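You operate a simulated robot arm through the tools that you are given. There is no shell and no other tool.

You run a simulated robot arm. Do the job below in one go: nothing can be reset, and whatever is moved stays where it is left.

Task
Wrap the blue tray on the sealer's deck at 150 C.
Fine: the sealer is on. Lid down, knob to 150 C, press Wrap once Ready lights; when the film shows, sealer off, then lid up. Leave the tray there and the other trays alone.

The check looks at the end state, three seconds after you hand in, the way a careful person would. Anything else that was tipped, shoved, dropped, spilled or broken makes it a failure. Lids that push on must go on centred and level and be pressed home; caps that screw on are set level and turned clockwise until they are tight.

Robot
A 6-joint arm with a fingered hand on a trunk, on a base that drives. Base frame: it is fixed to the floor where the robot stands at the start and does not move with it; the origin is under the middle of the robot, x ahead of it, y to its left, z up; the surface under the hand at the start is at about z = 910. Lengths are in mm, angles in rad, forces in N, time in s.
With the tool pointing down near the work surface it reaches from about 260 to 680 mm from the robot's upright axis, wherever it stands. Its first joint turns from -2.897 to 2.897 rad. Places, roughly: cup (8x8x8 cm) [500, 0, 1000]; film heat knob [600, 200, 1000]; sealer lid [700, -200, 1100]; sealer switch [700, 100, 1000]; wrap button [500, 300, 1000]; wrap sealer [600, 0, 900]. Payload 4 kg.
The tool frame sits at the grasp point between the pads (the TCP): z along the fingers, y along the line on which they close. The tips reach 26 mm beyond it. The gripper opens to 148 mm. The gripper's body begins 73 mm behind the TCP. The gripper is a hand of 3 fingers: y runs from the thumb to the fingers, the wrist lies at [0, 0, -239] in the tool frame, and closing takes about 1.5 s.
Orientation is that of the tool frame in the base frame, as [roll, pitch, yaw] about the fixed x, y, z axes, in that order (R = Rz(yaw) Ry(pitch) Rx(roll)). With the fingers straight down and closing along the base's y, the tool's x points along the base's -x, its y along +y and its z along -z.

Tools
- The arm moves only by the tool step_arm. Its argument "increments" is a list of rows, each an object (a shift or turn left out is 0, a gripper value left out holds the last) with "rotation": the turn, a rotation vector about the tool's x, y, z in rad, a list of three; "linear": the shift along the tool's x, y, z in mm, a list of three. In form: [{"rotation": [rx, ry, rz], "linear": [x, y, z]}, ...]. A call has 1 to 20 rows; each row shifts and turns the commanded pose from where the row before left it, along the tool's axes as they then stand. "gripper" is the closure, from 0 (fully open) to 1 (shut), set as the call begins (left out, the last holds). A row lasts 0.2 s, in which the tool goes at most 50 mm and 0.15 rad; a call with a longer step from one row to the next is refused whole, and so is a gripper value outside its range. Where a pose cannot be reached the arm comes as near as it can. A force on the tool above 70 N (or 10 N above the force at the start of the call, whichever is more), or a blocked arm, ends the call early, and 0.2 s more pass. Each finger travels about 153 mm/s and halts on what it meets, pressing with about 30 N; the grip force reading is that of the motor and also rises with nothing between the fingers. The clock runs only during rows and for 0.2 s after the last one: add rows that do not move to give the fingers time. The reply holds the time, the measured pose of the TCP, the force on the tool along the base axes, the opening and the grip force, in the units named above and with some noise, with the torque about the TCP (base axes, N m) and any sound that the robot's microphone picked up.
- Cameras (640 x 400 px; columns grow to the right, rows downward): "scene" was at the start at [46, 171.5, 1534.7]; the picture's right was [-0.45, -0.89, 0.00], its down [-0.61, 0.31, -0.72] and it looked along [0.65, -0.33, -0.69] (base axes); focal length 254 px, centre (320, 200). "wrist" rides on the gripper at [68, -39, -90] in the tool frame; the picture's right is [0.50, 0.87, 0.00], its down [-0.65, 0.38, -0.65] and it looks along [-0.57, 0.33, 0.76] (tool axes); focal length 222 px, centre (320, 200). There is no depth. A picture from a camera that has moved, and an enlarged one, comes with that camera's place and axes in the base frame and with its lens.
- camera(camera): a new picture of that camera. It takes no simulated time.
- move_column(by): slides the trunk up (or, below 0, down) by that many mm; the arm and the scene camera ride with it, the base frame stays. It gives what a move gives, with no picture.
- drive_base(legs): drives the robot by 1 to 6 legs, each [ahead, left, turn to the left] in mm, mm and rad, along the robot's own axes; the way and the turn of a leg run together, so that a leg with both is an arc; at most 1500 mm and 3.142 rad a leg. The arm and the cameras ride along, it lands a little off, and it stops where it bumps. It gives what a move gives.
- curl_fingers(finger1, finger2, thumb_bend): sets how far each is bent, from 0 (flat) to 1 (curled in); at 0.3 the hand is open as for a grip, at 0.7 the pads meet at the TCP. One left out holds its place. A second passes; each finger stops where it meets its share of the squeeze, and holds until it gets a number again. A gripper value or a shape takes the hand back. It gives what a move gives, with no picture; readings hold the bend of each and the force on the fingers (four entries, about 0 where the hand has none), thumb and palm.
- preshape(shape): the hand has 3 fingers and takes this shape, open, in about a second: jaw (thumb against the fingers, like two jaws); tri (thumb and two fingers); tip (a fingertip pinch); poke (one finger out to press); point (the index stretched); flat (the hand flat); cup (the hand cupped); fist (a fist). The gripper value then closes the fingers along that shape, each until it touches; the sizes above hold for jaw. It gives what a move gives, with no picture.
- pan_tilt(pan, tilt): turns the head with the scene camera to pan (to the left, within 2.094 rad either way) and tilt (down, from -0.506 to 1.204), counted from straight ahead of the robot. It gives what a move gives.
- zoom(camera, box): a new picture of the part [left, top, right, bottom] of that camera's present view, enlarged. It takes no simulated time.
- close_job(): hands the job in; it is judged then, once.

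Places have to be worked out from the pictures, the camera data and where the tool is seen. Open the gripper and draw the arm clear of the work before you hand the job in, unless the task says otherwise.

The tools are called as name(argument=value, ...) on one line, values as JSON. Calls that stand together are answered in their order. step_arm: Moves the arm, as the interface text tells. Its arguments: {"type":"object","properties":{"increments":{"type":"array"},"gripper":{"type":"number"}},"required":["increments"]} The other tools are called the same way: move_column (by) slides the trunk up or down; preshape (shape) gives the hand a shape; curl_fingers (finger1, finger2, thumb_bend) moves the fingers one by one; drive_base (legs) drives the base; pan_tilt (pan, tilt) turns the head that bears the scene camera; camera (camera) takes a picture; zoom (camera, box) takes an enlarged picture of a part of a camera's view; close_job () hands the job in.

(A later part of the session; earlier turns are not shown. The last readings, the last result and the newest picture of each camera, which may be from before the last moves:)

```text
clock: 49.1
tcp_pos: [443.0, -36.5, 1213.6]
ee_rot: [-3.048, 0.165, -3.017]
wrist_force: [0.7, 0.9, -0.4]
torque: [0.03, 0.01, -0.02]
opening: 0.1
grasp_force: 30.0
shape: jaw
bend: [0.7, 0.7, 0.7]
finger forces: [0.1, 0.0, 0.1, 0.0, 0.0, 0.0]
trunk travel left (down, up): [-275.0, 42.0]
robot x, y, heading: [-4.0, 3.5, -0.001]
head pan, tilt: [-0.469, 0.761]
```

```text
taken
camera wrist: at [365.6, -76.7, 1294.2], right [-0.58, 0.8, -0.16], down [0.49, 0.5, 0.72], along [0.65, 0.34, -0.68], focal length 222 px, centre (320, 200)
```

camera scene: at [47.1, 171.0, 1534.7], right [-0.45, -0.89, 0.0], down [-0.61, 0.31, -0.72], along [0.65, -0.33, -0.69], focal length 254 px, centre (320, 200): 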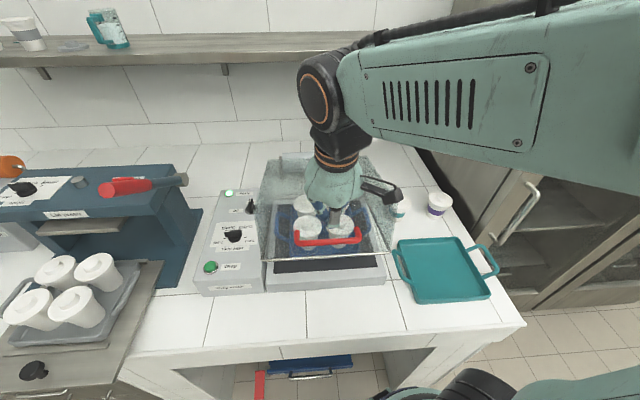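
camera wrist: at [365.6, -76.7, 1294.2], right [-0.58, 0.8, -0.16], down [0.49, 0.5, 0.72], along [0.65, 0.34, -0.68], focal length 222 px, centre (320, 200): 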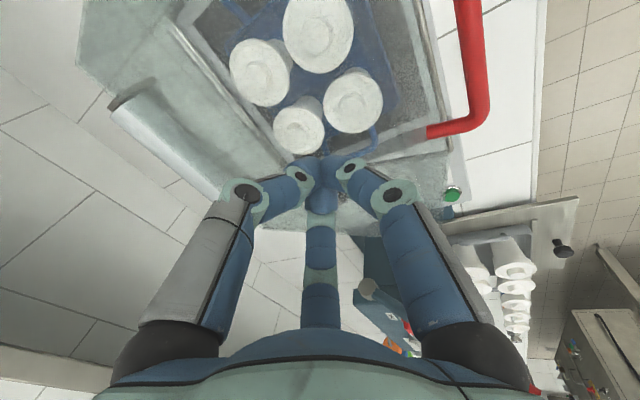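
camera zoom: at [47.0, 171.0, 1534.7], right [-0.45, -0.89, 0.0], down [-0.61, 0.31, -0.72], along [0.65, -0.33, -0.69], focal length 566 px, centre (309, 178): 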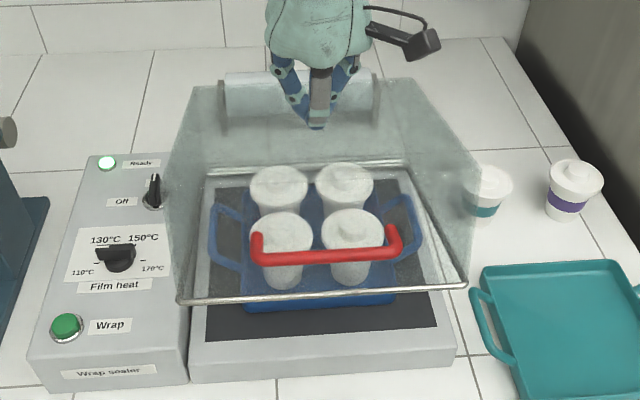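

The tips are now over the middle-front of the lid's flat top (n≈421). Descending to contact and pressing gently in small steps.

step_arm(increments=[{"linear": [2.5, 1.37, 14.7]}, {"linear": [2.5, 1.37, 14.7]}, {"linear": [2.5, 1.37, 14.7]}, {"linear": [1.17, 0.64, 6.87]}, {"linear": [1.17, 0.64, 6.87]}])

step_arm(increments=[{"linear": [1.0, 0.55, 5.9]}, {"linear": [1.0, 0.55, 5.9]}])

step_arm(increments=[{"linear": [1.0, 0.55, 5.9]}, {"linear": [1.0, 0.55, 5.9]}])

zoom(camera="scene", box=[230, 120, 420, 300])

```text
clock: 50.3
tcp_pos: [444.3, -35.7, 1156.7]
ee_rot: [-3.047, 0.168, -3.018]
wrist_force: [0.2, 0.7, 1.3]
torque: [-0.01, 0.0, 0.02]
opening: 0.2
grasp_force: 29.9
shape: jaw
bend: [0.7, 0.7, 0.7]
finger forces: [0.0, 0.0, 0.0, 0.0, 0.0, 0.0]
trunk travel left (down, up): [-275.0, 42.0]
robot x, y, heading: [3.1, -2.4, -0.0]
head pan, tilt: [-0.469, 0.761]
```

```text
clock: 50.9
tcp_pos: [443.6, -35.9, 1145.0]
ee_rot: [-3.05, 0.166, -3.018]
wrist_force: [-0.1, 0.3, 0.7]
torque: [0.0, -0.02, -0.01]
opening: 0.0
grasp_force: 30.7
shape: jaw
bend: [0.7, 0.7, 0.7]
finger forces: [0.0, 0.0, 0.0, 0.0, 0.1, 0.0]
trunk travel left (down, up): [-275.0, 42.0]
robot x, y, heading: [-2.2, -2.0, -0.002]
head pan, tilt: [-0.469, 0.761]
```

```text
clock: 51.5
tcp_pos: [442.8, -37.5, 1132.9]
ee_rot: [-3.048, 0.166, -3.018]
wrist_force: [-0.9, 0.0, 0.0]
torque: [0.0, 0.02, 0.01]
opening: 0.0
grasp_force: 29.9
shape: jaw
bend: [0.7, 0.7, 0.7]
finger forces: [0.1, 0.0, 0.1, 0.0, 0.0, 0.0]
trunk travel left (down, up): [-275.0, 42.0]
robot x, y, heading: [0.5, -1.7, -0.002]
head pan, tilt: [-0.469, 0.761]
```

```text
2.22 times, centred on (325, 210) of scene
camera zoom: at [47.2, 171.0, 1534.7], right [-0.45, -0.89, 0.0], down [-0.61, 0.31, -0.72], along [0.65, -0.33, -0.69], focal length 566 px, centre (309, 178)
```

zoom: 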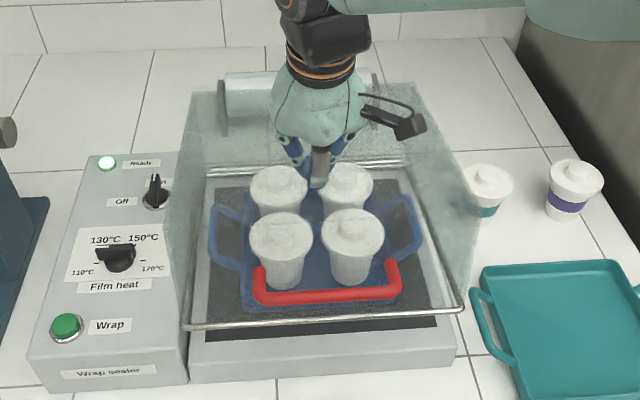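

The lid is lowering with almost no force now. Continuing the press in small steps until it seats.

step_arm(increments=[{"linear": [1.0, 0.55, 5.9]}, {"linear": [1.0, 0.55, 5.9]}])

step_arm(increments=[{"linear": [0.85, 0.46, 4.9]}, {"linear": [0.85, 0.46, 4.9]}])

zoom(camera="scene", box=[230, 120, 420, 300])

```text
clock: 52.1
tcp_pos: [442.1, -37.6, 1119.6]
ee_rot: [-3.048, 0.166, -3.018]
wrist_force: [-0.5, 0.1, -0.1]
torque: [-0.01, 0.01, -0.01]
opening: 0.0
grasp_force: 30.0
shape: jaw
bend: [0.7, 0.7, 0.7]
finger forces: [0.0, 0.0, 0.0, 0.1, 0.1, 0.1]
trunk travel left (down, up): [-275.0, 42.0]
robot x, y, heading: [-1.8, -1.3, -0.005]
head pan, tilt: [-0.469, 0.761]
```

```text
clock: 52.7
tcp_pos: [443.6, -36.3, 1110.5]
ee_rot: [-3.049, 0.166, -3.017]
wrist_force: [0.5, 0.9, 0.4]
torque: [-0.06, 0.03, 0.02]
opening: 0.0
grasp_force: 30.6
shape: jaw
bend: [0.7, 0.7, 0.7]
finger forces: [0.1, 0.1, 0.1, 0.0, 0.1, 0.1]
trunk travel left (down, up): [-275.0, 42.0]
robot x, y, heading: [0.5, 0.1, -0.008]
head pan, tilt: [-0.469, 0.761]
```

```text
2.22 times, centred on (325, 210) of scene
camera zoom: at [47.0, 171.0, 1534.7], right [-0.45, -0.89, 0.0], down [-0.61, 0.31, -0.72], along [0.65, -0.33, -0.69], focal length 566 px, centre (309, 178)
```

zoom: 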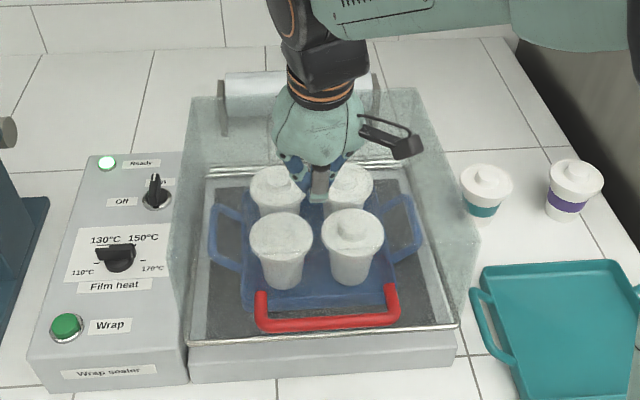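

The rim now matches the predicted closed position. I'll press slightly further to confirm it's seated.

step_arm(increments=[{"linear": [0.5, 0.28, 3.0]}, {"linear": [0.5, 0.28, 3.0]}])

zoom(camera="scene", box=[230, 120, 420, 300])

```text
clock: 53.3
tcp_pos: [442.6, -37.8, 1105.3]
ee_rot: [-3.047, 0.167, -3.016]
wrist_force: [-0.9, 0.0, 0.6]
torque: [0.01, 0.01, 0.02]
opening: 0.0
grasp_force: 29.8
shape: jaw
bend: [0.7, 0.7, 0.7]
finger forces: [0.0, 0.1, 0.0, 0.1, 0.0, 0.0]
trunk travel left (down, up): [-275.0, 42.0]
robot x, y, heading: [1.4, -0.6, -0.005]
head pan, tilt: [-0.469, 0.761]
```

```text
2.22 times, centred on (325, 210) of scene
camera zoom: at [47.1, 171.0, 1534.7], right [-0.45, -0.89, 0.0], down [-0.61, 0.31, -0.72], along [0.65, -0.33, -0.69], focal length 566 px, centre (309, 178)
```

zoom: 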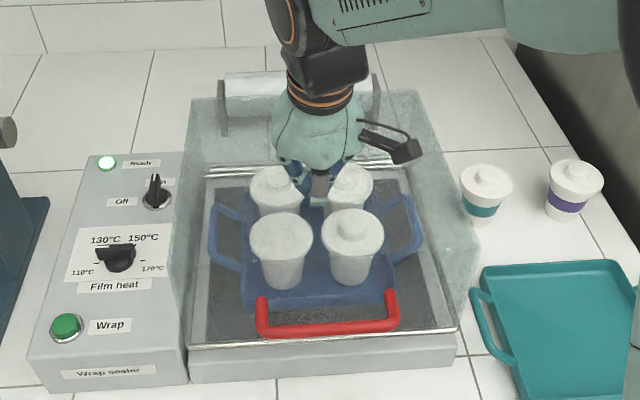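

The rim still crept down a few pixels with nearly no force, so I'll continue pressing in 3 mm steps until I feel it seat.

step_arm(increments=[{"linear": [0.5, 0.28, 3.0]}, {"linear": [0.5, 0.28, 3.0]}])

step_arm(increments=[{"linear": [0.5, 0.28, 3.0]}, {"linear": [0.5, 0.28, 3.0]}])

zoom(camera="scene", box=[230, 120, 420, 300])

```text
clock: 53.9
tcp_pos: [443.9, -37.4, 1098.3]
ee_rot: [-3.048, 0.167, -3.018]
wrist_force: [-0.4, 0.8, 1.4]
torque: [0.03, 0.0, 0.0]
opening: 0.0
grasp_force: 29.7
shape: jaw
bend: [0.7, 0.7, 0.7]
finger forces: [0.0, 0.1, 0.1, 0.0, 0.0, 0.1]
trunk travel left (down, up): [-275.0, 42.0]
robot x, y, heading: [3.3, 1.6, -0.003]
head pan, tilt: [-0.469, 0.761]
```

```text
clock: 54.5
tcp_pos: [443.2, -37.8, 1092.7]
ee_rot: [-3.048, 0.168, -3.018]
wrist_force: [-1.1, -0.3, 4.9]
torque: [0.0, 0.01, -0.02]
opening: 0.1
grasp_force: 30.0
shape: jaw
bend: [0.7, 0.7, 0.7]
finger forces: [0.0, 0.0, 0.0, 0.0, 0.1, 0.1]
trunk travel left (down, up): [-275.0, 42.0]
robot x, y, heading: [-0.5, -5.3, -0.003]
head pan, tilt: [-0.469, 0.761]
```

```text
2.22 times, centred on (325, 210) of scene
camera zoom: at [46.6, 171.0, 1534.8], right [-0.45, -0.89, 0.0], down [-0.61, 0.31, -0.72], along [0.65, -0.33, -0.69], focal length 566 px, centre (309, 178)
```

zoom: 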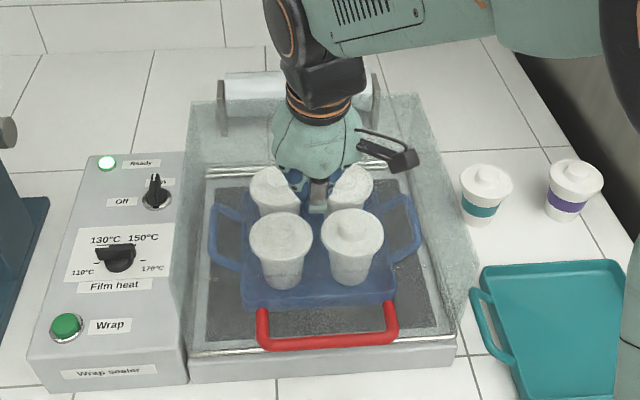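

Force has begun rising (4.9 N). One more small press to verify seating.

step_arm(increments=[{"linear": [0.5, 0.28, 3.0]}, {}])

step_arm(increments=[{"linear": [0.5, 0.28, 3.0]}, {}])

zoom(camera="scene", box=[230, 120, 420, 300])

```text
clock: 55.1
tcp_pos: [442.6, -36.1, 1093.1]
ee_rot: [-3.046, 0.175, -3.017]
wrist_force: [1.3, 2.4, 41.3]
torque: [0.0, -0.17, 0.07]
opening: 0.0
grasp_force: 29.8
shape: jaw
bend: [0.7, 0.7, 0.7]
finger forces: [0.0, 0.0, 0.0, 0.0, 0.0, 0.0]
trunk travel left (down, up): [-275.0, 42.0]
robot x, y, heading: [-1.0, -1.2, -0.002]
head pan, tilt: [-0.469, 0.761]
```

```text
clock: 55.7
tcp_pos: [443.3, -36.4, 1092.2]
ee_rot: [-3.045, 0.181, -3.018]
wrist_force: [2.8, 3.3, 68.8]
torque: [-0.04, -0.27, 0.03]
opening: 0.1
grasp_force: 30.0
shape: jaw
bend: [0.7, 0.7, 0.7]
finger forces: [0.0, 60.3, 0.0, 0.1, 0.0, 0.1]
trunk travel left (down, up): [-275.0, 42.0]
robot x, y, heading: [2.8, 2.0, 0.004]
head pan, tilt: [-0.469, 0.761]
```

```text
2.22 times, centred on (325, 210) of scene
camera zoom: at [42.4, 172.1, 1535.1], right [-0.45, -0.89, 0.0], down [-0.61, 0.31, -0.73], along [0.65, -0.33, -0.69], focal length 566 px, centre (309, 178)
```

zoom: 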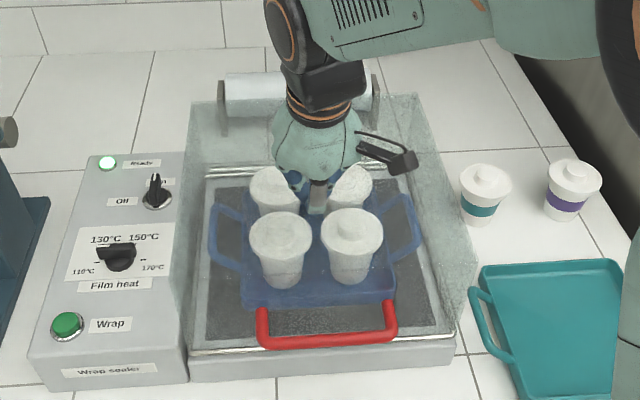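

Seated firmly (stiff at z≈1092.7). Now I lift off 100 mm, straighten the hand to vertical and turn it -60° so it can later twist the heat knob from one side of its range to the other.

step_arm(increments=[{"linear": [-1.0, -0.55, -5.9]}, {"linear": [-4.2, -2.3, -24.5]}, {"linear": [-4.2, -2.3, -24.5]}, {"linear": [-4.2, -2.3, -24.5]}, {"linear": [-4.2, -2.3, -24.5]}, {"rotation": [-0.048, 0.083, 0]}, {"rotation": [-0.048, 0.083, 0]}, {"rotation": [0, 0, -0.1496]}, {"rotation": [0, 0, -0.1496]}, {"rotation": [0, 0, -0.1496]}, {"rotation": [0, 0, -0.1496]}, {"rotation": [0, 0, -0.1496]}, {"rotation": [0, 0, -0.1496]}, {"rotation": [0, 0, -0.1496]}])

camera(camera="scene")

camera(camera="wrist")

```text
clock: 58.7
tcp_pos: [444.8, -36.5, 1190.8]
ee_rot: [3.141, 0.003, -1.975]
wrist_force: [-0.4, -0.1, -0.4]
torque: [0.02, -0.05, -0.03]
opening: 0.0
grasp_force: 30.3
shape: jaw
bend: [0.7, 0.7, 0.7]
finger forces: [0.1, 0.0, 0.0, 0.0, 0.0, 0.0]
trunk travel left (down, up): [-275.0, 42.0]
robot x, y, heading: [2.0, 3.3, -0.005]
head pan, tilt: [-0.469, 0.761]
```

```text
taken
camera scene: at [47.2, 171.0, 1534.7], right [-0.45, -0.89, 0.0], down [-0.61, 0.31, -0.72], along [0.65, -0.33, -0.69], focal length 254 px, centre (320, 200)
```

scene: 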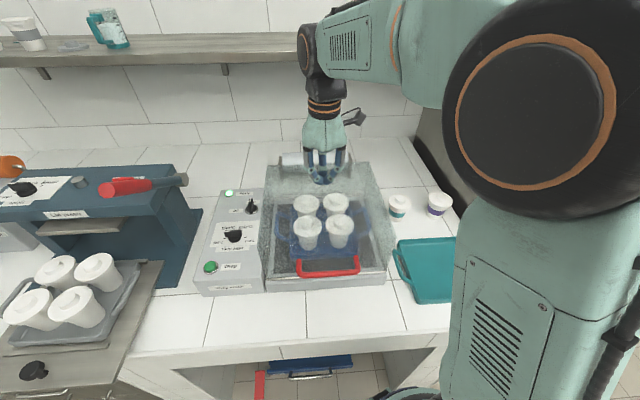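

```text
taken
camera wrist: at [453.2, -115.1, 1280.7], right [-0.99, -0.12, 0.0], down [-0.09, 0.75, 0.66], along [-0.08, 0.65, -0.75], focal length 222 px, centre (320, 200)
```

wrist: 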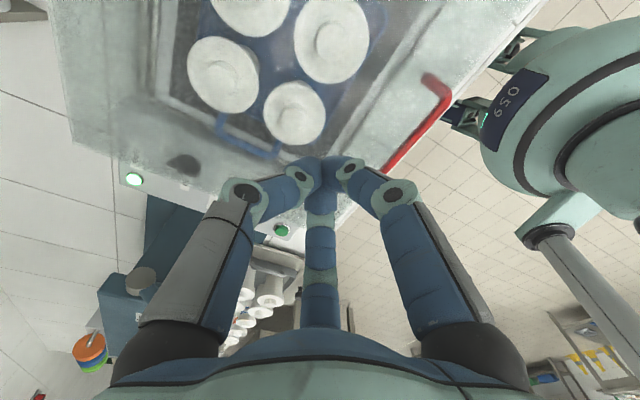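

Lid is down with the tray and cups undisturbed. Now I move over the heat knob at a safe height with the hand half open.

step_arm(increments=[{"linear": [-41.2, -3.4, 0]}, {"linear": [-41.2, -3.4, 0]}, {"linear": [-41.2, -3.4, 0]}, {"linear": [-41.2, -3.4, 0]}, {"linear": [-41.2, -3.4, 0]}, {"linear": [-41.2, -3.4, 0]}], gripper=0.6)

camera(camera="scene")

camera(camera="wrist")

```text
clock: 60.1
tcp_pos: [559.5, 180.7, 1191.6]
ee_rot: [3.139, 0.001, -1.979]
wrist_force: [0.1, -0.3, -0.2]
torque: [-0.03, 0.02, -0.02]
opening: 58.8
grasp_force: 0.1
shape: jaw
bend: [0.77, 0.77, 0.7]
finger forces: [0.0, 0.1, 0.0, 0.0, 0.0, 0.0]
trunk travel left (down, up): [-275.0, 42.0]
robot x, y, heading: [0.9, -1.3, -0.007]
head pan, tilt: [-0.469, 0.761]
```

```text
taken
camera scene: at [48.1, 172.2, 1534.6], right [-0.45, -0.89, 0.0], down [-0.62, 0.31, -0.72], along [0.65, -0.33, -0.69], focal length 254 px, centre (320, 200)
```

scene: 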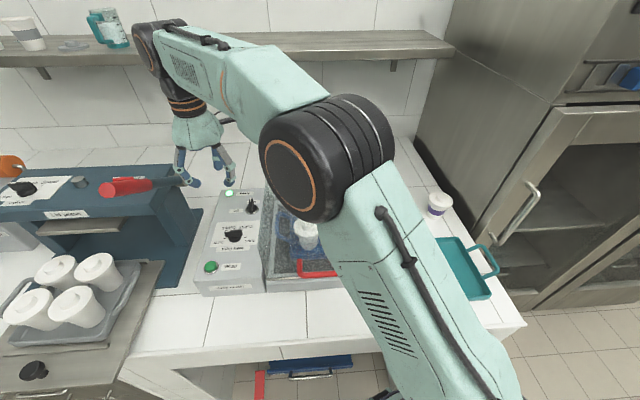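

```text
taken
camera wrist: at [569.3, 103.6, 1281.4], right [-0.99, -0.12, 0.0], down [-0.09, 0.75, 0.66], along [-0.08, 0.65, -0.75], focal length 222 px, centre (320, 200)
```

wrist: 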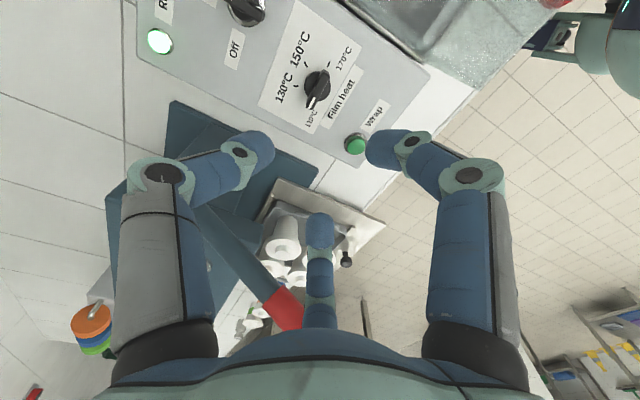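

Over the knob; the nearest neighbour (lever end of the blue machine, about (684,266,1100)) is ~150 mm away, fine. Zooming on the knob for alignment.

zoom(camera="wrist", box=[250, 0, 410, 170])

zoom(camera="scene", box=[190, 180, 290, 300])

```text
2.35 times, centred on (330, 85) of wrist
camera zoom: at [569.3, 103.6, 1281.4], right [-0.99, -0.12, 0.0], down [-0.09, 0.75, 0.66], along [-0.08, 0.65, -0.75], focal length 523 px, centre (296, 471)
```

zoom: 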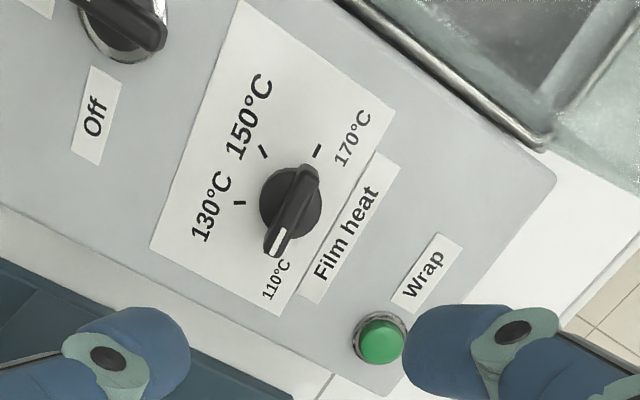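

```text
3.33 times, centred on (240, 240) of scene
camera zoom: at [48.1, 172.2, 1534.6], right [-0.45, -0.89, 0.0], down [-0.62, 0.31, -0.72], along [0.65, -0.33, -0.69], focal length 848 px, centre (587, 67)
```

zoom: 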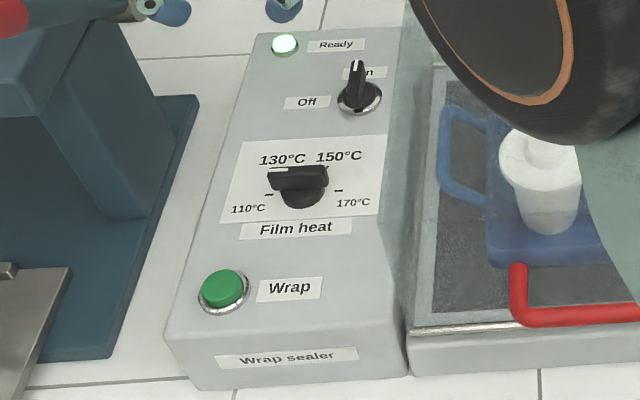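

The knob axis is at tool offset (-1.6,-2.9), its bar aligned along the tool's x within ~4°. I'll centre and descend 150 mm, then verify.

step_arm(increments=[{"linear": [-1.6, -2.9, 30]}, {"linear": [0, 0, 40]}, {"linear": [0, 0, 40]}, {"linear": [0, 0, 40]}])

camera(camera="wrist")

camera(camera="scene")

```text
clock: 61.1
tcp_pos: [565.6, 181.7, 1043.8]
ee_rot: [3.139, 0.004, -1.981]
wrist_force: [0.3, -0.4, 0.5]
torque: [0.0, -0.02, 0.0]
opening: 59.0
grasp_force: 0.0
shape: jaw
bend: [0.77, 0.77, 0.7]
finger forces: [0.1, 0.1, 0.1, 0.0, 0.0, 0.0]
trunk travel left (down, up): [-275.0, 42.0]
robot x, y, heading: [3.0, 0.1, 0.0]
head pan, tilt: [-0.469, 0.761]
```

```text
taken
camera wrist: at [573.4, 105.5, 1132.3], right [-0.99, -0.12, 0.0], down [-0.09, 0.75, 0.66], along [-0.07, 0.65, -0.75], focal length 222 px, centre (320, 200)
```

wrist: 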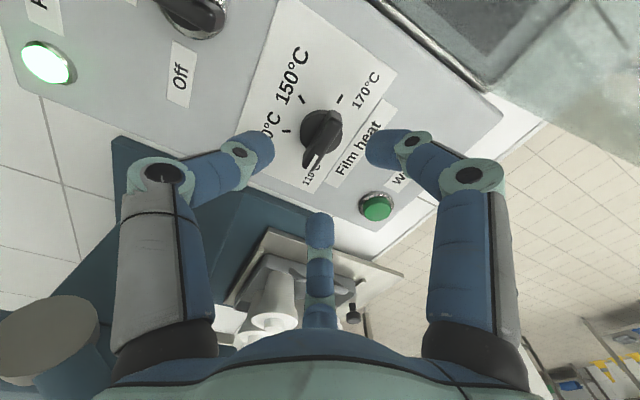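

```text
taken
camera scene: at [47.5, 171.0, 1534.7], right [-0.45, -0.89, 0.0], down [-0.61, 0.31, -0.72], along [0.65, -0.33, -0.69], focal length 254 px, centre (320, 200)
```

scene: 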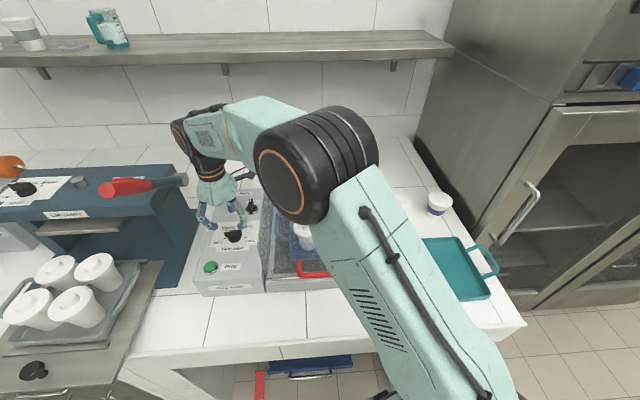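

Good descent; zooming on the knob for a final alignment check before going down around it.

zoom(camera="wrist", box=[270, 80, 390, 200])

zoom(camera="scene", box=[185, 170, 285, 280])

```text
3.33 times, centred on (330, 140) of wrist
camera zoom: at [573.4, 105.5, 1132.3], right [-0.99, -0.12, 0.0], down [-0.09, 0.75, 0.66], along [-0.07, 0.65, -0.75], focal length 740 px, centre (287, 400)
```

zoom: 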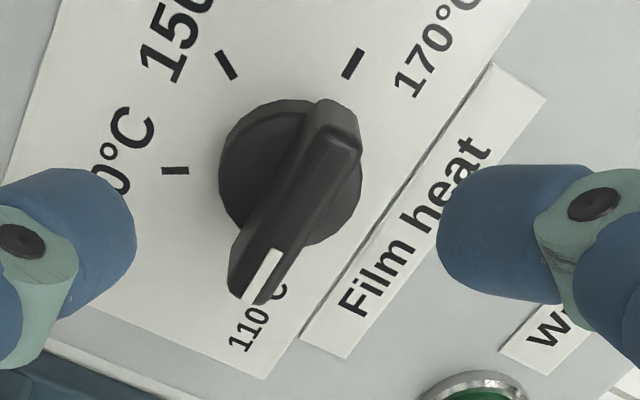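

```text
3.64 times, centred on (235, 225) of scene
camera zoom: at [47.5, 171.0, 1534.7], right [-0.45, -0.89, 0.0], down [-0.61, 0.31, -0.72], along [0.65, -0.33, -0.69], focal length 925 px, centre (629, 109)
```

zoom: 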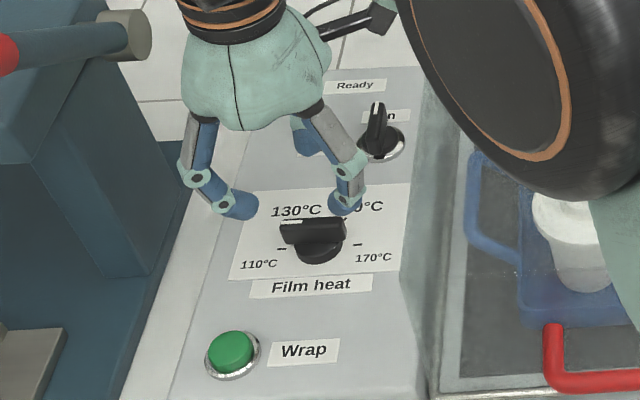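

Aligned within a few mm. Descending the last 56 mm so the pads straddle the knob's bar, then closing.

step_arm(increments=[{"linear": [2.0, 0.5, 18]}, {"linear": [0, 0, 18]}, {"linear": [0, 0, 12]}, {"linear": [0, 0, 7]}])

zoom(camera="wrist", box=[230, 60, 430, 260])

zoom(camera="scene", box=[185, 170, 285, 280])

```text
clock: 62.1
tcp_pos: [562.8, 178.8, 988.3]
ee_rot: [3.139, 0.003, -1.977]
wrist_force: [-0.9, -0.3, -0.5]
torque: [0.01, 0.0, -0.03]
opening: 58.6
grasp_force: 0.1
shape: jaw
bend: [0.77, 0.77, 0.7]
finger forces: [0.0, 0.0, 0.0, 0.0, 0.1, 0.0]
trunk travel left (down, up): [-275.0, 42.0]
robot x, y, heading: [1.3, 1.1, -0.003]
head pan, tilt: [-0.469, 0.761]
```

```text
2.00 times, centred on (330, 160) of wrist
camera zoom: at [571.8, 102.3, 1077.1], right [-0.99, -0.12, 0.0], down [-0.09, 0.75, 0.66], along [-0.07, 0.65, -0.75], focal length 444 px, centre (300, 280)
```

zoom: 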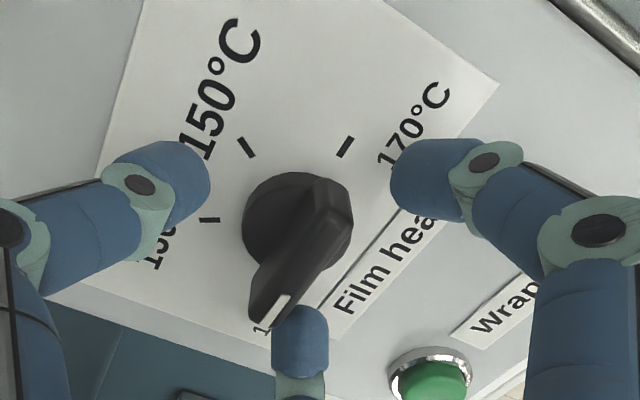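

```text
3.64 times, centred on (235, 225) of scene
camera zoom: at [47.2, 171.0, 1534.7], right [-0.45, -0.89, 0.0], down [-0.61, 0.31, -0.72], along [0.65, -0.33, -0.69], focal length 925 px, centre (629, 109)
```

zoom: 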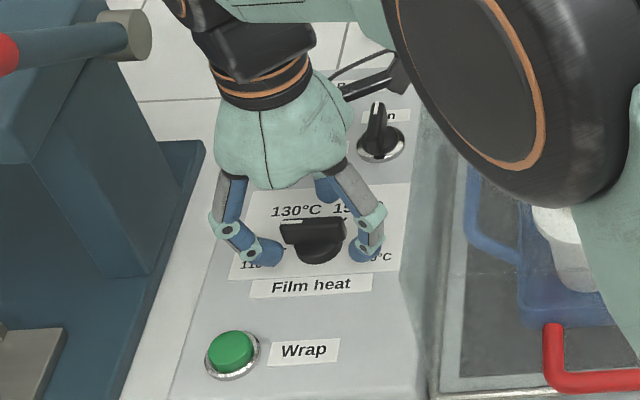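

The digits surround the knob: thumb on the far side, two fingers on the near side by the bar's ends. Closing on it.

step_arm(increments=[{}, {}, {}, {}], gripper=1.0)

zoom(camera="wrist", box=[230, 60, 430, 260])

zoom(camera="scene", box=[185, 170, 285, 280])

```text
clock: 63.1
tcp_pos: [564.1, 179.0, 988.3]
ee_rot: [3.139, 0.003, -1.978]
wrist_force: [1.2, -2.4, -1.3]
torque: [-0.15, -0.23, -0.03]
opening: 9.0
grasp_force: 30.2
shape: jaw
bend: [0.76, 0.77, 0.7]
finger forces: [21.4, 19.8, 0.0, 0.0, 35.5, 0.0]
trunk travel left (down, up): [-275.0, 42.0]
robot x, y, heading: [-2.4, 1.3, -0.0]
head pan, tilt: [-0.469, 0.761]
```

```text
2.00 times, centred on (330, 160) of wrist
camera zoom: at [572.0, 101.9, 1077.2], right [-0.99, -0.12, 0.0], down [-0.09, 0.75, 0.66], along [-0.08, 0.65, -0.75], focal length 444 px, centre (300, 280)
```

zoom: 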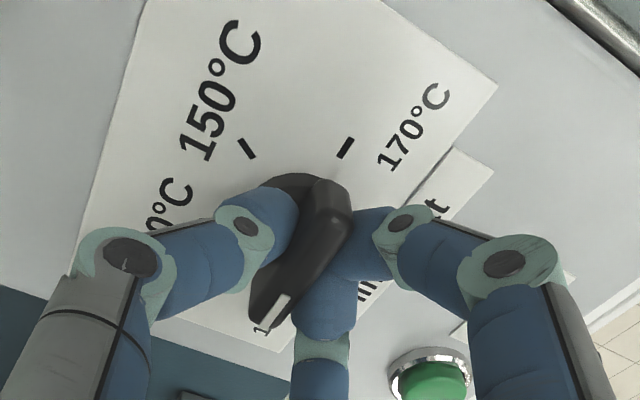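

```text
3.64 times, centred on (235, 225) of scene
camera zoom: at [47.4, 170.7, 1534.8], right [-0.45, -0.89, 0.0], down [-0.61, 0.31, -0.72], along [0.65, -0.33, -0.69], focal length 925 px, centre (629, 109)
```

zoom: 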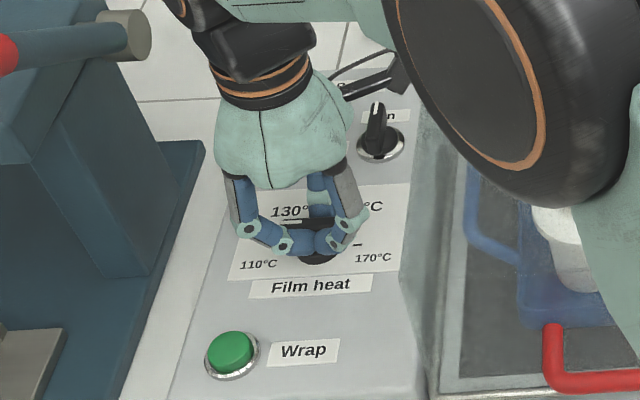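

Firm grip on the bar (opening 9 mm). Turning clockwise 60° first, toward the 130 mark.

step_arm(increments=[{"rotation": [0, 0, 0.1496]}, {"rotation": [0, 0, 0.1496]}, {"rotation": [0, 0, 0.1496]}, {"rotation": [0, 0, 0.1496]}, {"rotation": [0, 0, 0.1496]}, {"rotation": [0, 0, 0.1496]}, {"rotation": [0, 0, 0.1496]}])

zoom(camera="wrist", box=[230, 60, 430, 260])

zoom(camera="scene", box=[185, 170, 285, 280])

```text
clock: 64.7
tcp_pos: [561.0, 181.0, 987.9]
ee_rot: [3.138, 0.0, -3.026]
wrist_force: [-11.5, 0.3, -2.2]
torque: [-0.22, 0.2, 0.08]
opening: 7.9
grasp_force: 30.0
shape: jaw
bend: [0.76, 0.77, 0.7]
finger forces: [24.9, 23.1, 0.0, 0.0, 33.1, 0.0]
trunk travel left (down, up): [-275.0, 42.0]
robot x, y, heading: [-0.1, -3.4, 0.001]
head pan, tilt: [-0.469, 0.761]
```

```text
2.00 times, centred on (330, 160) of wrist
camera zoom: at [497.4, 135.0, 1077.5], right [-0.6, 0.8, 0.0], down [0.61, 0.45, 0.66], along [0.53, 0.39, -0.76], focal length 444 px, centre (300, 280)
```

zoom: 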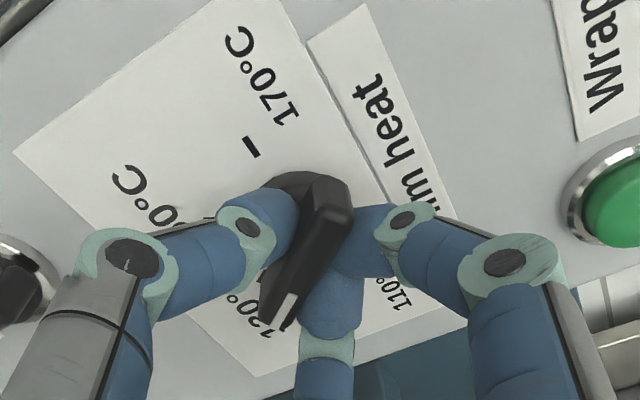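

```text
3.64 times, centred on (235, 225) of scene
camera zoom: at [45.4, 171.2, 1534.7], right [-0.45, -0.89, 0.0], down [-0.61, 0.31, -0.72], along [0.65, -0.33, -0.69], focal length 925 px, centre (629, 109)
```

zoom: 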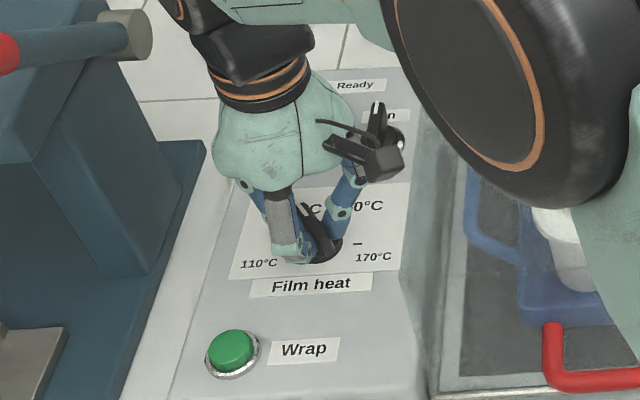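

The knob follows the hand; the pointer is at 130. Turning another 60° to 150.

step_arm(increments=[{"rotation": [0, 0, 0.1496]}, {"rotation": [0, 0, 0.1496]}, {"rotation": [0, 0, 0.1496]}, {"rotation": [0, 0, 0.1496]}, {"rotation": [0, 0, 0.1496]}, {"rotation": [0, 0, 0.1496]}, {"rotation": [0, 0, 0.1496]}])

zoom(camera="wrist", box=[230, 60, 430, 260])

zoom(camera="scene", box=[185, 170, 285, 280])

```text
clock: 66.3
tcp_pos: [561.3, 182.5, 988.7]
ee_rot: [3.137, -0.001, 2.208]
wrist_force: [-15.3, 16.0, 1.0]
torque: [0.05, 0.47, 0.12]
opening: 6.8
grasp_force: 29.8
shape: jaw
bend: [0.76, 0.77, 0.7]
finger forces: [31.3, 21.6, 0.0, 0.0, 34.0, 0.0]
trunk travel left (down, up): [-275.0, 42.0]
robot x, y, heading: [-1.8, 0.1, 0.001]
head pan, tilt: [-0.469, 0.761]
```

```text
2.00 times, centred on (330, 160) of wrist
camera zoom: at [489.5, 214.3, 1077.8], right [0.4, 0.92, 0.0], down [0.69, -0.3, 0.65], along [0.6, -0.26, -0.76], focal length 444 px, centre (300, 280)
```

zoom: 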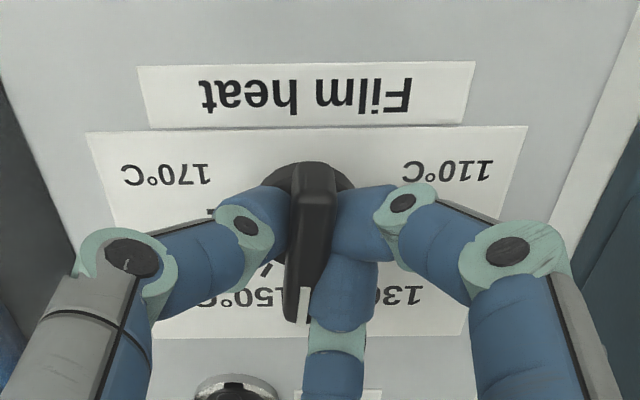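

```text
3.64 times, centred on (235, 225) of scene
camera zoom: at [44.6, 173.3, 1534.6], right [-0.45, -0.89, 0.0], down [-0.61, 0.31, -0.73], along [0.65, -0.33, -0.69], focal length 925 px, centre (629, 109)
```

zoom: 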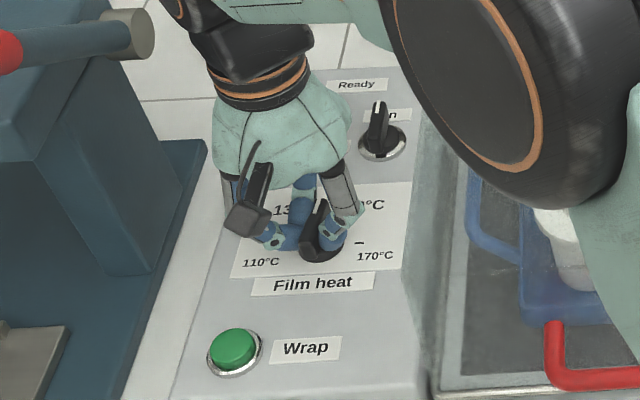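

The pointer, measured from the wrist view, is only about +5° right of straight ahead (some slip in the grip), so ~25° is still needed. I'll turn 25° more and measure again.

step_arm(increments=[{"rotation": [0, 0, 0.1454]}, {"rotation": [0, 0, 0.1454]}, {"rotation": [0, 0, 0.1454]}])

zoom(camera="wrist", box=[230, 60, 430, 260])

zoom(camera="scene", box=[185, 170, 285, 280])

```text
clock: 67.1
tcp_pos: [561.6, 183.7, 989.6]
ee_rot: [3.141, -0.003, 1.77]
wrist_force: [-11.1, 18.1, 3.7]
torque: [0.23, 0.45, 0.09]
opening: 6.6
grasp_force: 30.4
shape: jaw
bend: [0.76, 0.77, 0.7]
finger forces: [31.8, 21.0, 0.0, 0.0, 35.2, 0.0]
trunk travel left (down, up): [-275.0, 42.0]
robot x, y, heading: [3.0, 0.5, 0.004]
head pan, tilt: [-0.469, 0.761]
```

```text
2.00 times, centred on (330, 160) of wrist
camera zoom: at [509.5, 242.4, 1078.0], right [0.75, 0.66, 0.0], down [0.5, -0.57, 0.65], along [0.44, -0.49, -0.76], focal length 444 px, centre (300, 280)
```

zoom: 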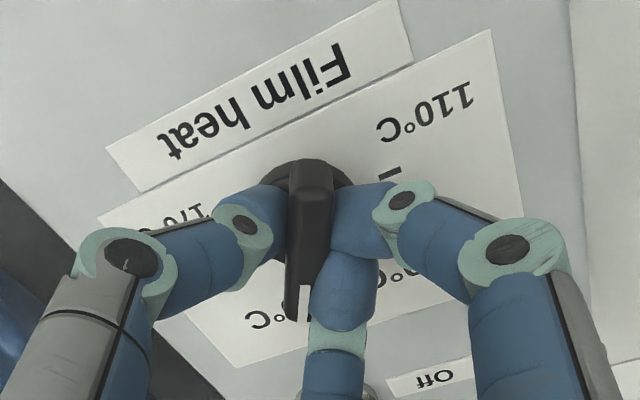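

```text
3.64 times, centred on (235, 225) of scene
camera zoom: at [45.0, 173.8, 1534.5], right [-0.45, -0.89, 0.0], down [-0.61, 0.31, -0.73], along [0.65, -0.33, -0.69], focal length 925 px, centre (629, 109)
```

zoom: 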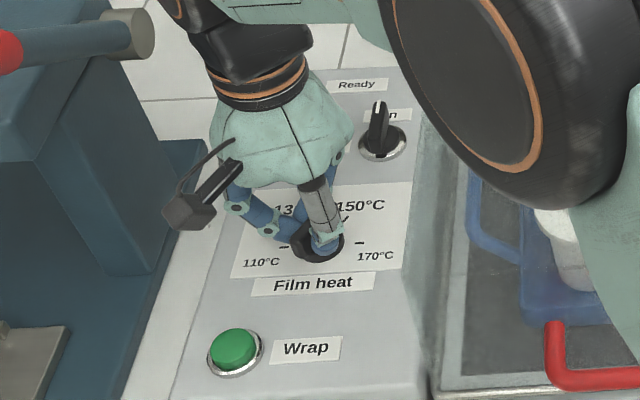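

Measured pointer heading is now +29° right of straight ahead, matching the 150 tick (+30°). Releasing and rising to verify from above.

step_arm(increments=[{}, {}, {}, {}, {}], gripper=0.5)

step_arm(increments=[{"linear": [0, 0, -20]}, {"linear": [0, 0, -30]}, {"linear": [0, 0, -30]}, {"linear": [0, 0, -30]}])

camera(camera="wrist")

zoom(camera="scene", box=[185, 170, 285, 280])

```text
clock: 68.3
tcp_pos: [563.0, 181.3, 987.0]
ee_rot: [3.141, -0.003, 1.774]
wrist_force: [0.2, 0.5, 0.2]
torque: [0.0, 0.01, -0.02]
opening: 73.5
grasp_force: 0.1
shape: jaw
bend: [0.36, 0.36, 0.7]
finger forces: [0.0, 0.1, 0.0, 0.0, 0.0, 0.0]
trunk travel left (down, up): [-275.0, 42.0]
robot x, y, heading: [3.4, 2.5, 0.002]
head pan, tilt: [-0.469, 0.761]
```

```text
clock: 69.3
tcp_pos: [566.4, 180.6, 1098.8]
ee_rot: [3.141, -0.003, 1.776]
wrist_force: [-0.2, 0.4, 0.4]
torque: [-0.01, -0.04, 0.0]
opening: 73.3
grasp_force: 0.0
shape: jaw
bend: [0.36, 0.36, 0.7]
finger forces: [0.0, 0.0, 0.0, 0.0, 0.0, 0.1]
trunk travel left (down, up): [-275.0, 42.0]
robot x, y, heading: [3.0, -0.4, -0.004]
head pan, tilt: [-0.469, 0.761]
```

```text
taken
camera wrist: at [513.2, 239.2, 1187.9], right [0.75, 0.66, 0.0], down [0.5, -0.57, 0.65], along [0.43, -0.49, -0.76], focal length 222 px, centre (320, 200)
```

wrist: 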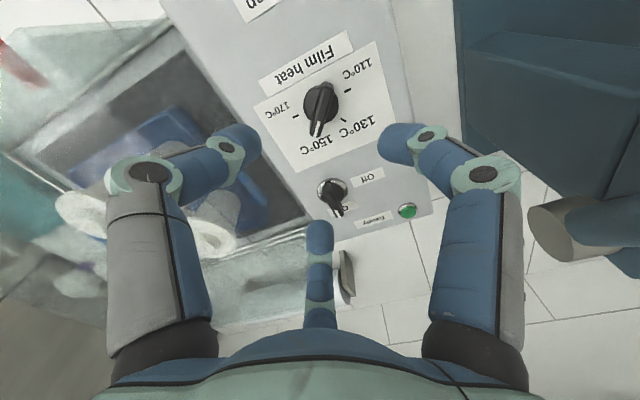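

```text
3.64 times, centred on (235, 225) of scene
camera zoom: at [46.9, 170.9, 1534.7], right [-0.45, -0.89, 0.0], down [-0.61, 0.31, -0.72], along [0.65, -0.33, -0.69], focal length 925 px, centre (629, 109)
```

zoom: 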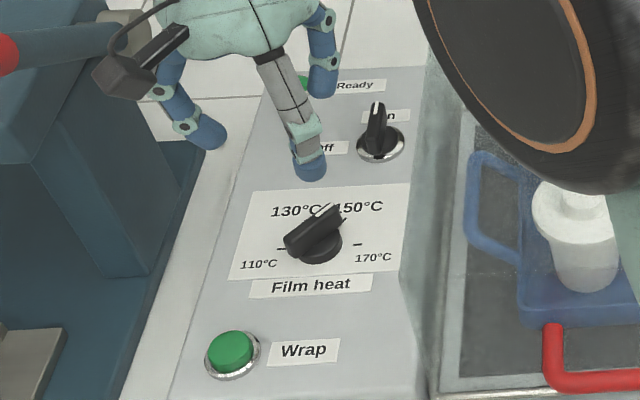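

Pointer appears at 150 and the Ready lamp has gone dark (heating). Zooming to check both.

zoom(camera="wrist", box=[240, 40, 440, 240])

zoom(camera="scene", box=[210, 205, 265, 250])

```text
2.00 times, centred on (340, 140) of wrist
camera zoom: at [513.2, 239.2, 1187.9], right [0.75, 0.66, 0.0], down [0.5, -0.57, 0.65], along [0.43, -0.49, -0.76], focal length 444 px, centre (280, 320)
```

zoom: 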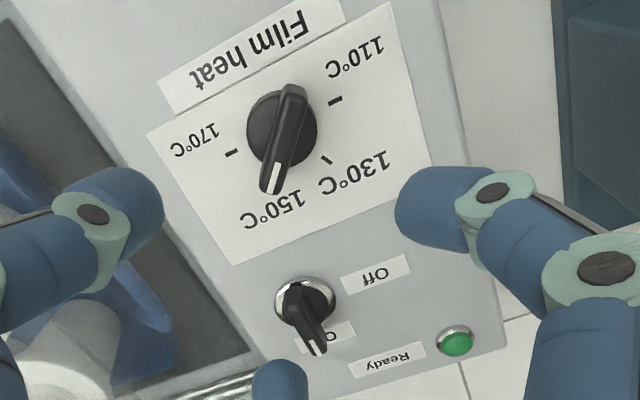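

```text
8.89 times, centred on (238, 228) of scene
camera zoom: at [46.9, 170.9, 1534.7], right [-0.45, -0.89, 0.0], down [-0.61, 0.31, -0.72], along [0.65, -0.33, -0.69], focal length 2262 px, centre (1053, -44)
```

zoom: 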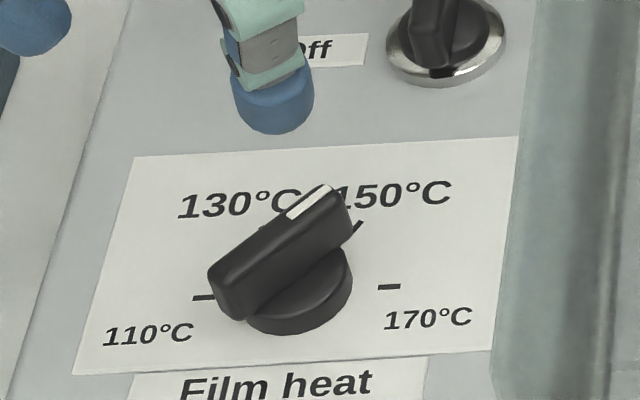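

The pointer looks slightly past the 150 tick. I'll zoom tighter to measure its angle accurately.

zoom(camera="wrist", box=[295, 70, 365, 150])

zoom(camera="scene", box=[222, 218, 252, 244])

```text
5.00 times, centred on (330, 110) of wrist
camera zoom: at [513.2, 239.2, 1187.9], right [0.75, 0.66, 0.0], down [0.5, -0.57, 0.65], along [0.43, -0.49, -0.76], focal length 1111 px, centre (270, 650)
```

zoom: 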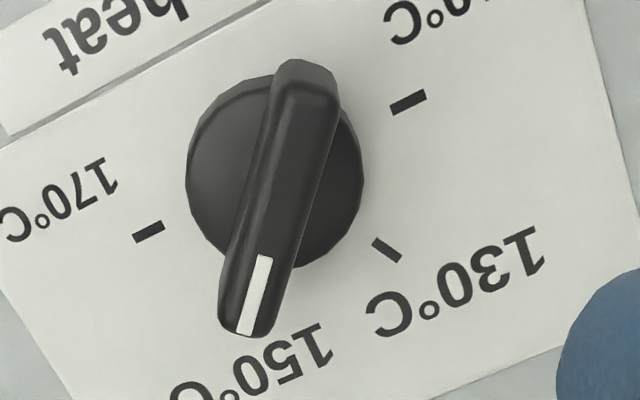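

```text
15.38 times, centred on (237, 231) of scene
camera zoom: at [46.9, 170.9, 1534.7], right [-0.45, -0.89, 0.0], down [-0.61, 0.31, -0.72], along [0.65, -0.33, -0.69], focal length 3915 px, centre (1597, -277)
```

zoom: 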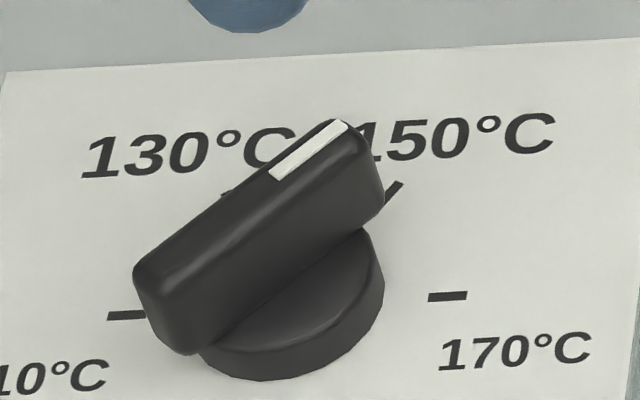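

Careful measurement puts the pointer at about +40°, i.e. ~10° past the 150 tick. I'll realign the hand with the bar, regrip and turn it back a little (counter-clockwise).

step_arm(increments=[{"rotation": [0, 0, -0.137]}, {"rotation": [0, 0, -0.137]}, {"linear": [4.0, -1.5, 0]}, {"linear": [0, 0, 35]}, {"linear": [0, 0, 35]}], gripper=0.6)

zoom(camera="wrist", box=[250, 70, 390, 230])

```text
clock: 70.5
tcp_pos: [560.3, 183.7, 1027.6]
ee_rot: [3.139, -0.005, 2.052]
wrist_force: [0.2, -0.7, -0.8]
torque: [0.05, 0.02, 0.01]
opening: 59.6
grasp_force: 0.1
shape: jaw
bend: [0.77, 0.77, 0.7]
finger forces: [0.0, 0.0, 0.0, 0.0, 0.0, 0.1]
trunk travel left (down, up): [-275.0, 42.0]
robot x, y, heading: [0.2, -1.3, -0.002]
head pan, tilt: [-0.469, 0.761]
```

```text
2.50 times, centred on (320, 150) of wrist
camera zoom: at [495.1, 225.5, 1116.7], right [0.54, 0.84, 0.0], down [0.64, -0.41, 0.65], along [0.55, -0.35, -0.76], focal length 555 px, centre (320, 325)
```

zoom: 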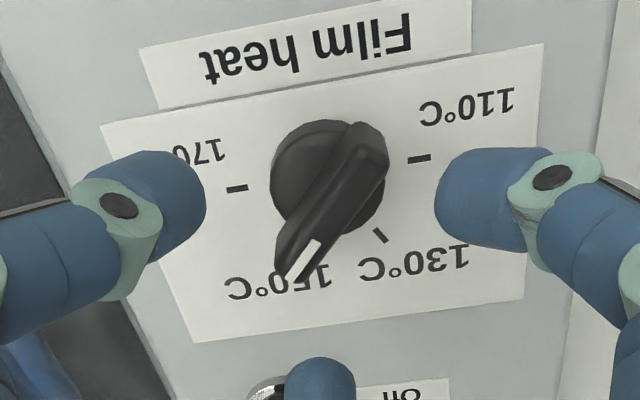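

The bar is now aligned with the hand's x axis within 3°. Shifting 3 mm to centre, descending and closing.

step_arm(increments=[{"linear": [0, 2.8, 15]}, {"linear": [0, 0, 15]}, {"linear": [0, 0, 9]}])

step_arm(increments=[{}, {}, {}, {}], gripper=1.0)

zoom(camera="wrist", box=[230, 80, 410, 240])

```text
clock: 71.3
tcp_pos: [564.0, 185.9, 989.1]
ee_rot: [3.138, -0.004, 2.048]
wrist_force: [-0.8, -0.2, -0.5]
torque: [0.04, -0.03, 0.01]
opening: 59.5
grasp_force: 0.0
shape: jaw
bend: [0.77, 0.77, 0.7]
finger forces: [0.0, 0.1, 0.1, 0.0, 0.0, 0.0]
trunk travel left (down, up): [-275.0, 42.0]
robot x, y, heading: [1.7, 3.1, -0.001]
head pan, tilt: [-0.469, 0.761]
```

```text
clock: 72.3
tcp_pos: [563.6, 186.3, 988.3]
ee_rot: [3.14, -0.003, 2.049]
wrist_force: [-0.2, -2.2, -2.7]
torque: [-0.11, 0.22, -0.04]
opening: 10.4
grasp_force: 29.9
shape: jaw
bend: [0.77, 0.75, 0.7]
finger forces: [19.9, 22.1, 0.0, 0.0, 33.2, 0.0]
trunk travel left (down, up): [-275.0, 42.0]
robot x, y, heading: [-0.2, 0.3, -0.003]
head pan, tilt: [-0.469, 0.761]
```

```text
2.50 times, centred on (320, 160) of wrist
camera zoom: at [497.0, 227.6, 1078.4], right [0.54, 0.84, 0.0], down [0.64, -0.41, 0.65], along [0.55, -0.35, -0.76], focal length 555 px, centre (320, 300)
```

zoom: 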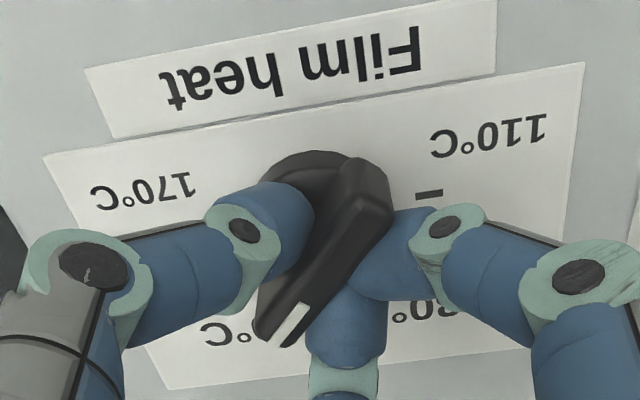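

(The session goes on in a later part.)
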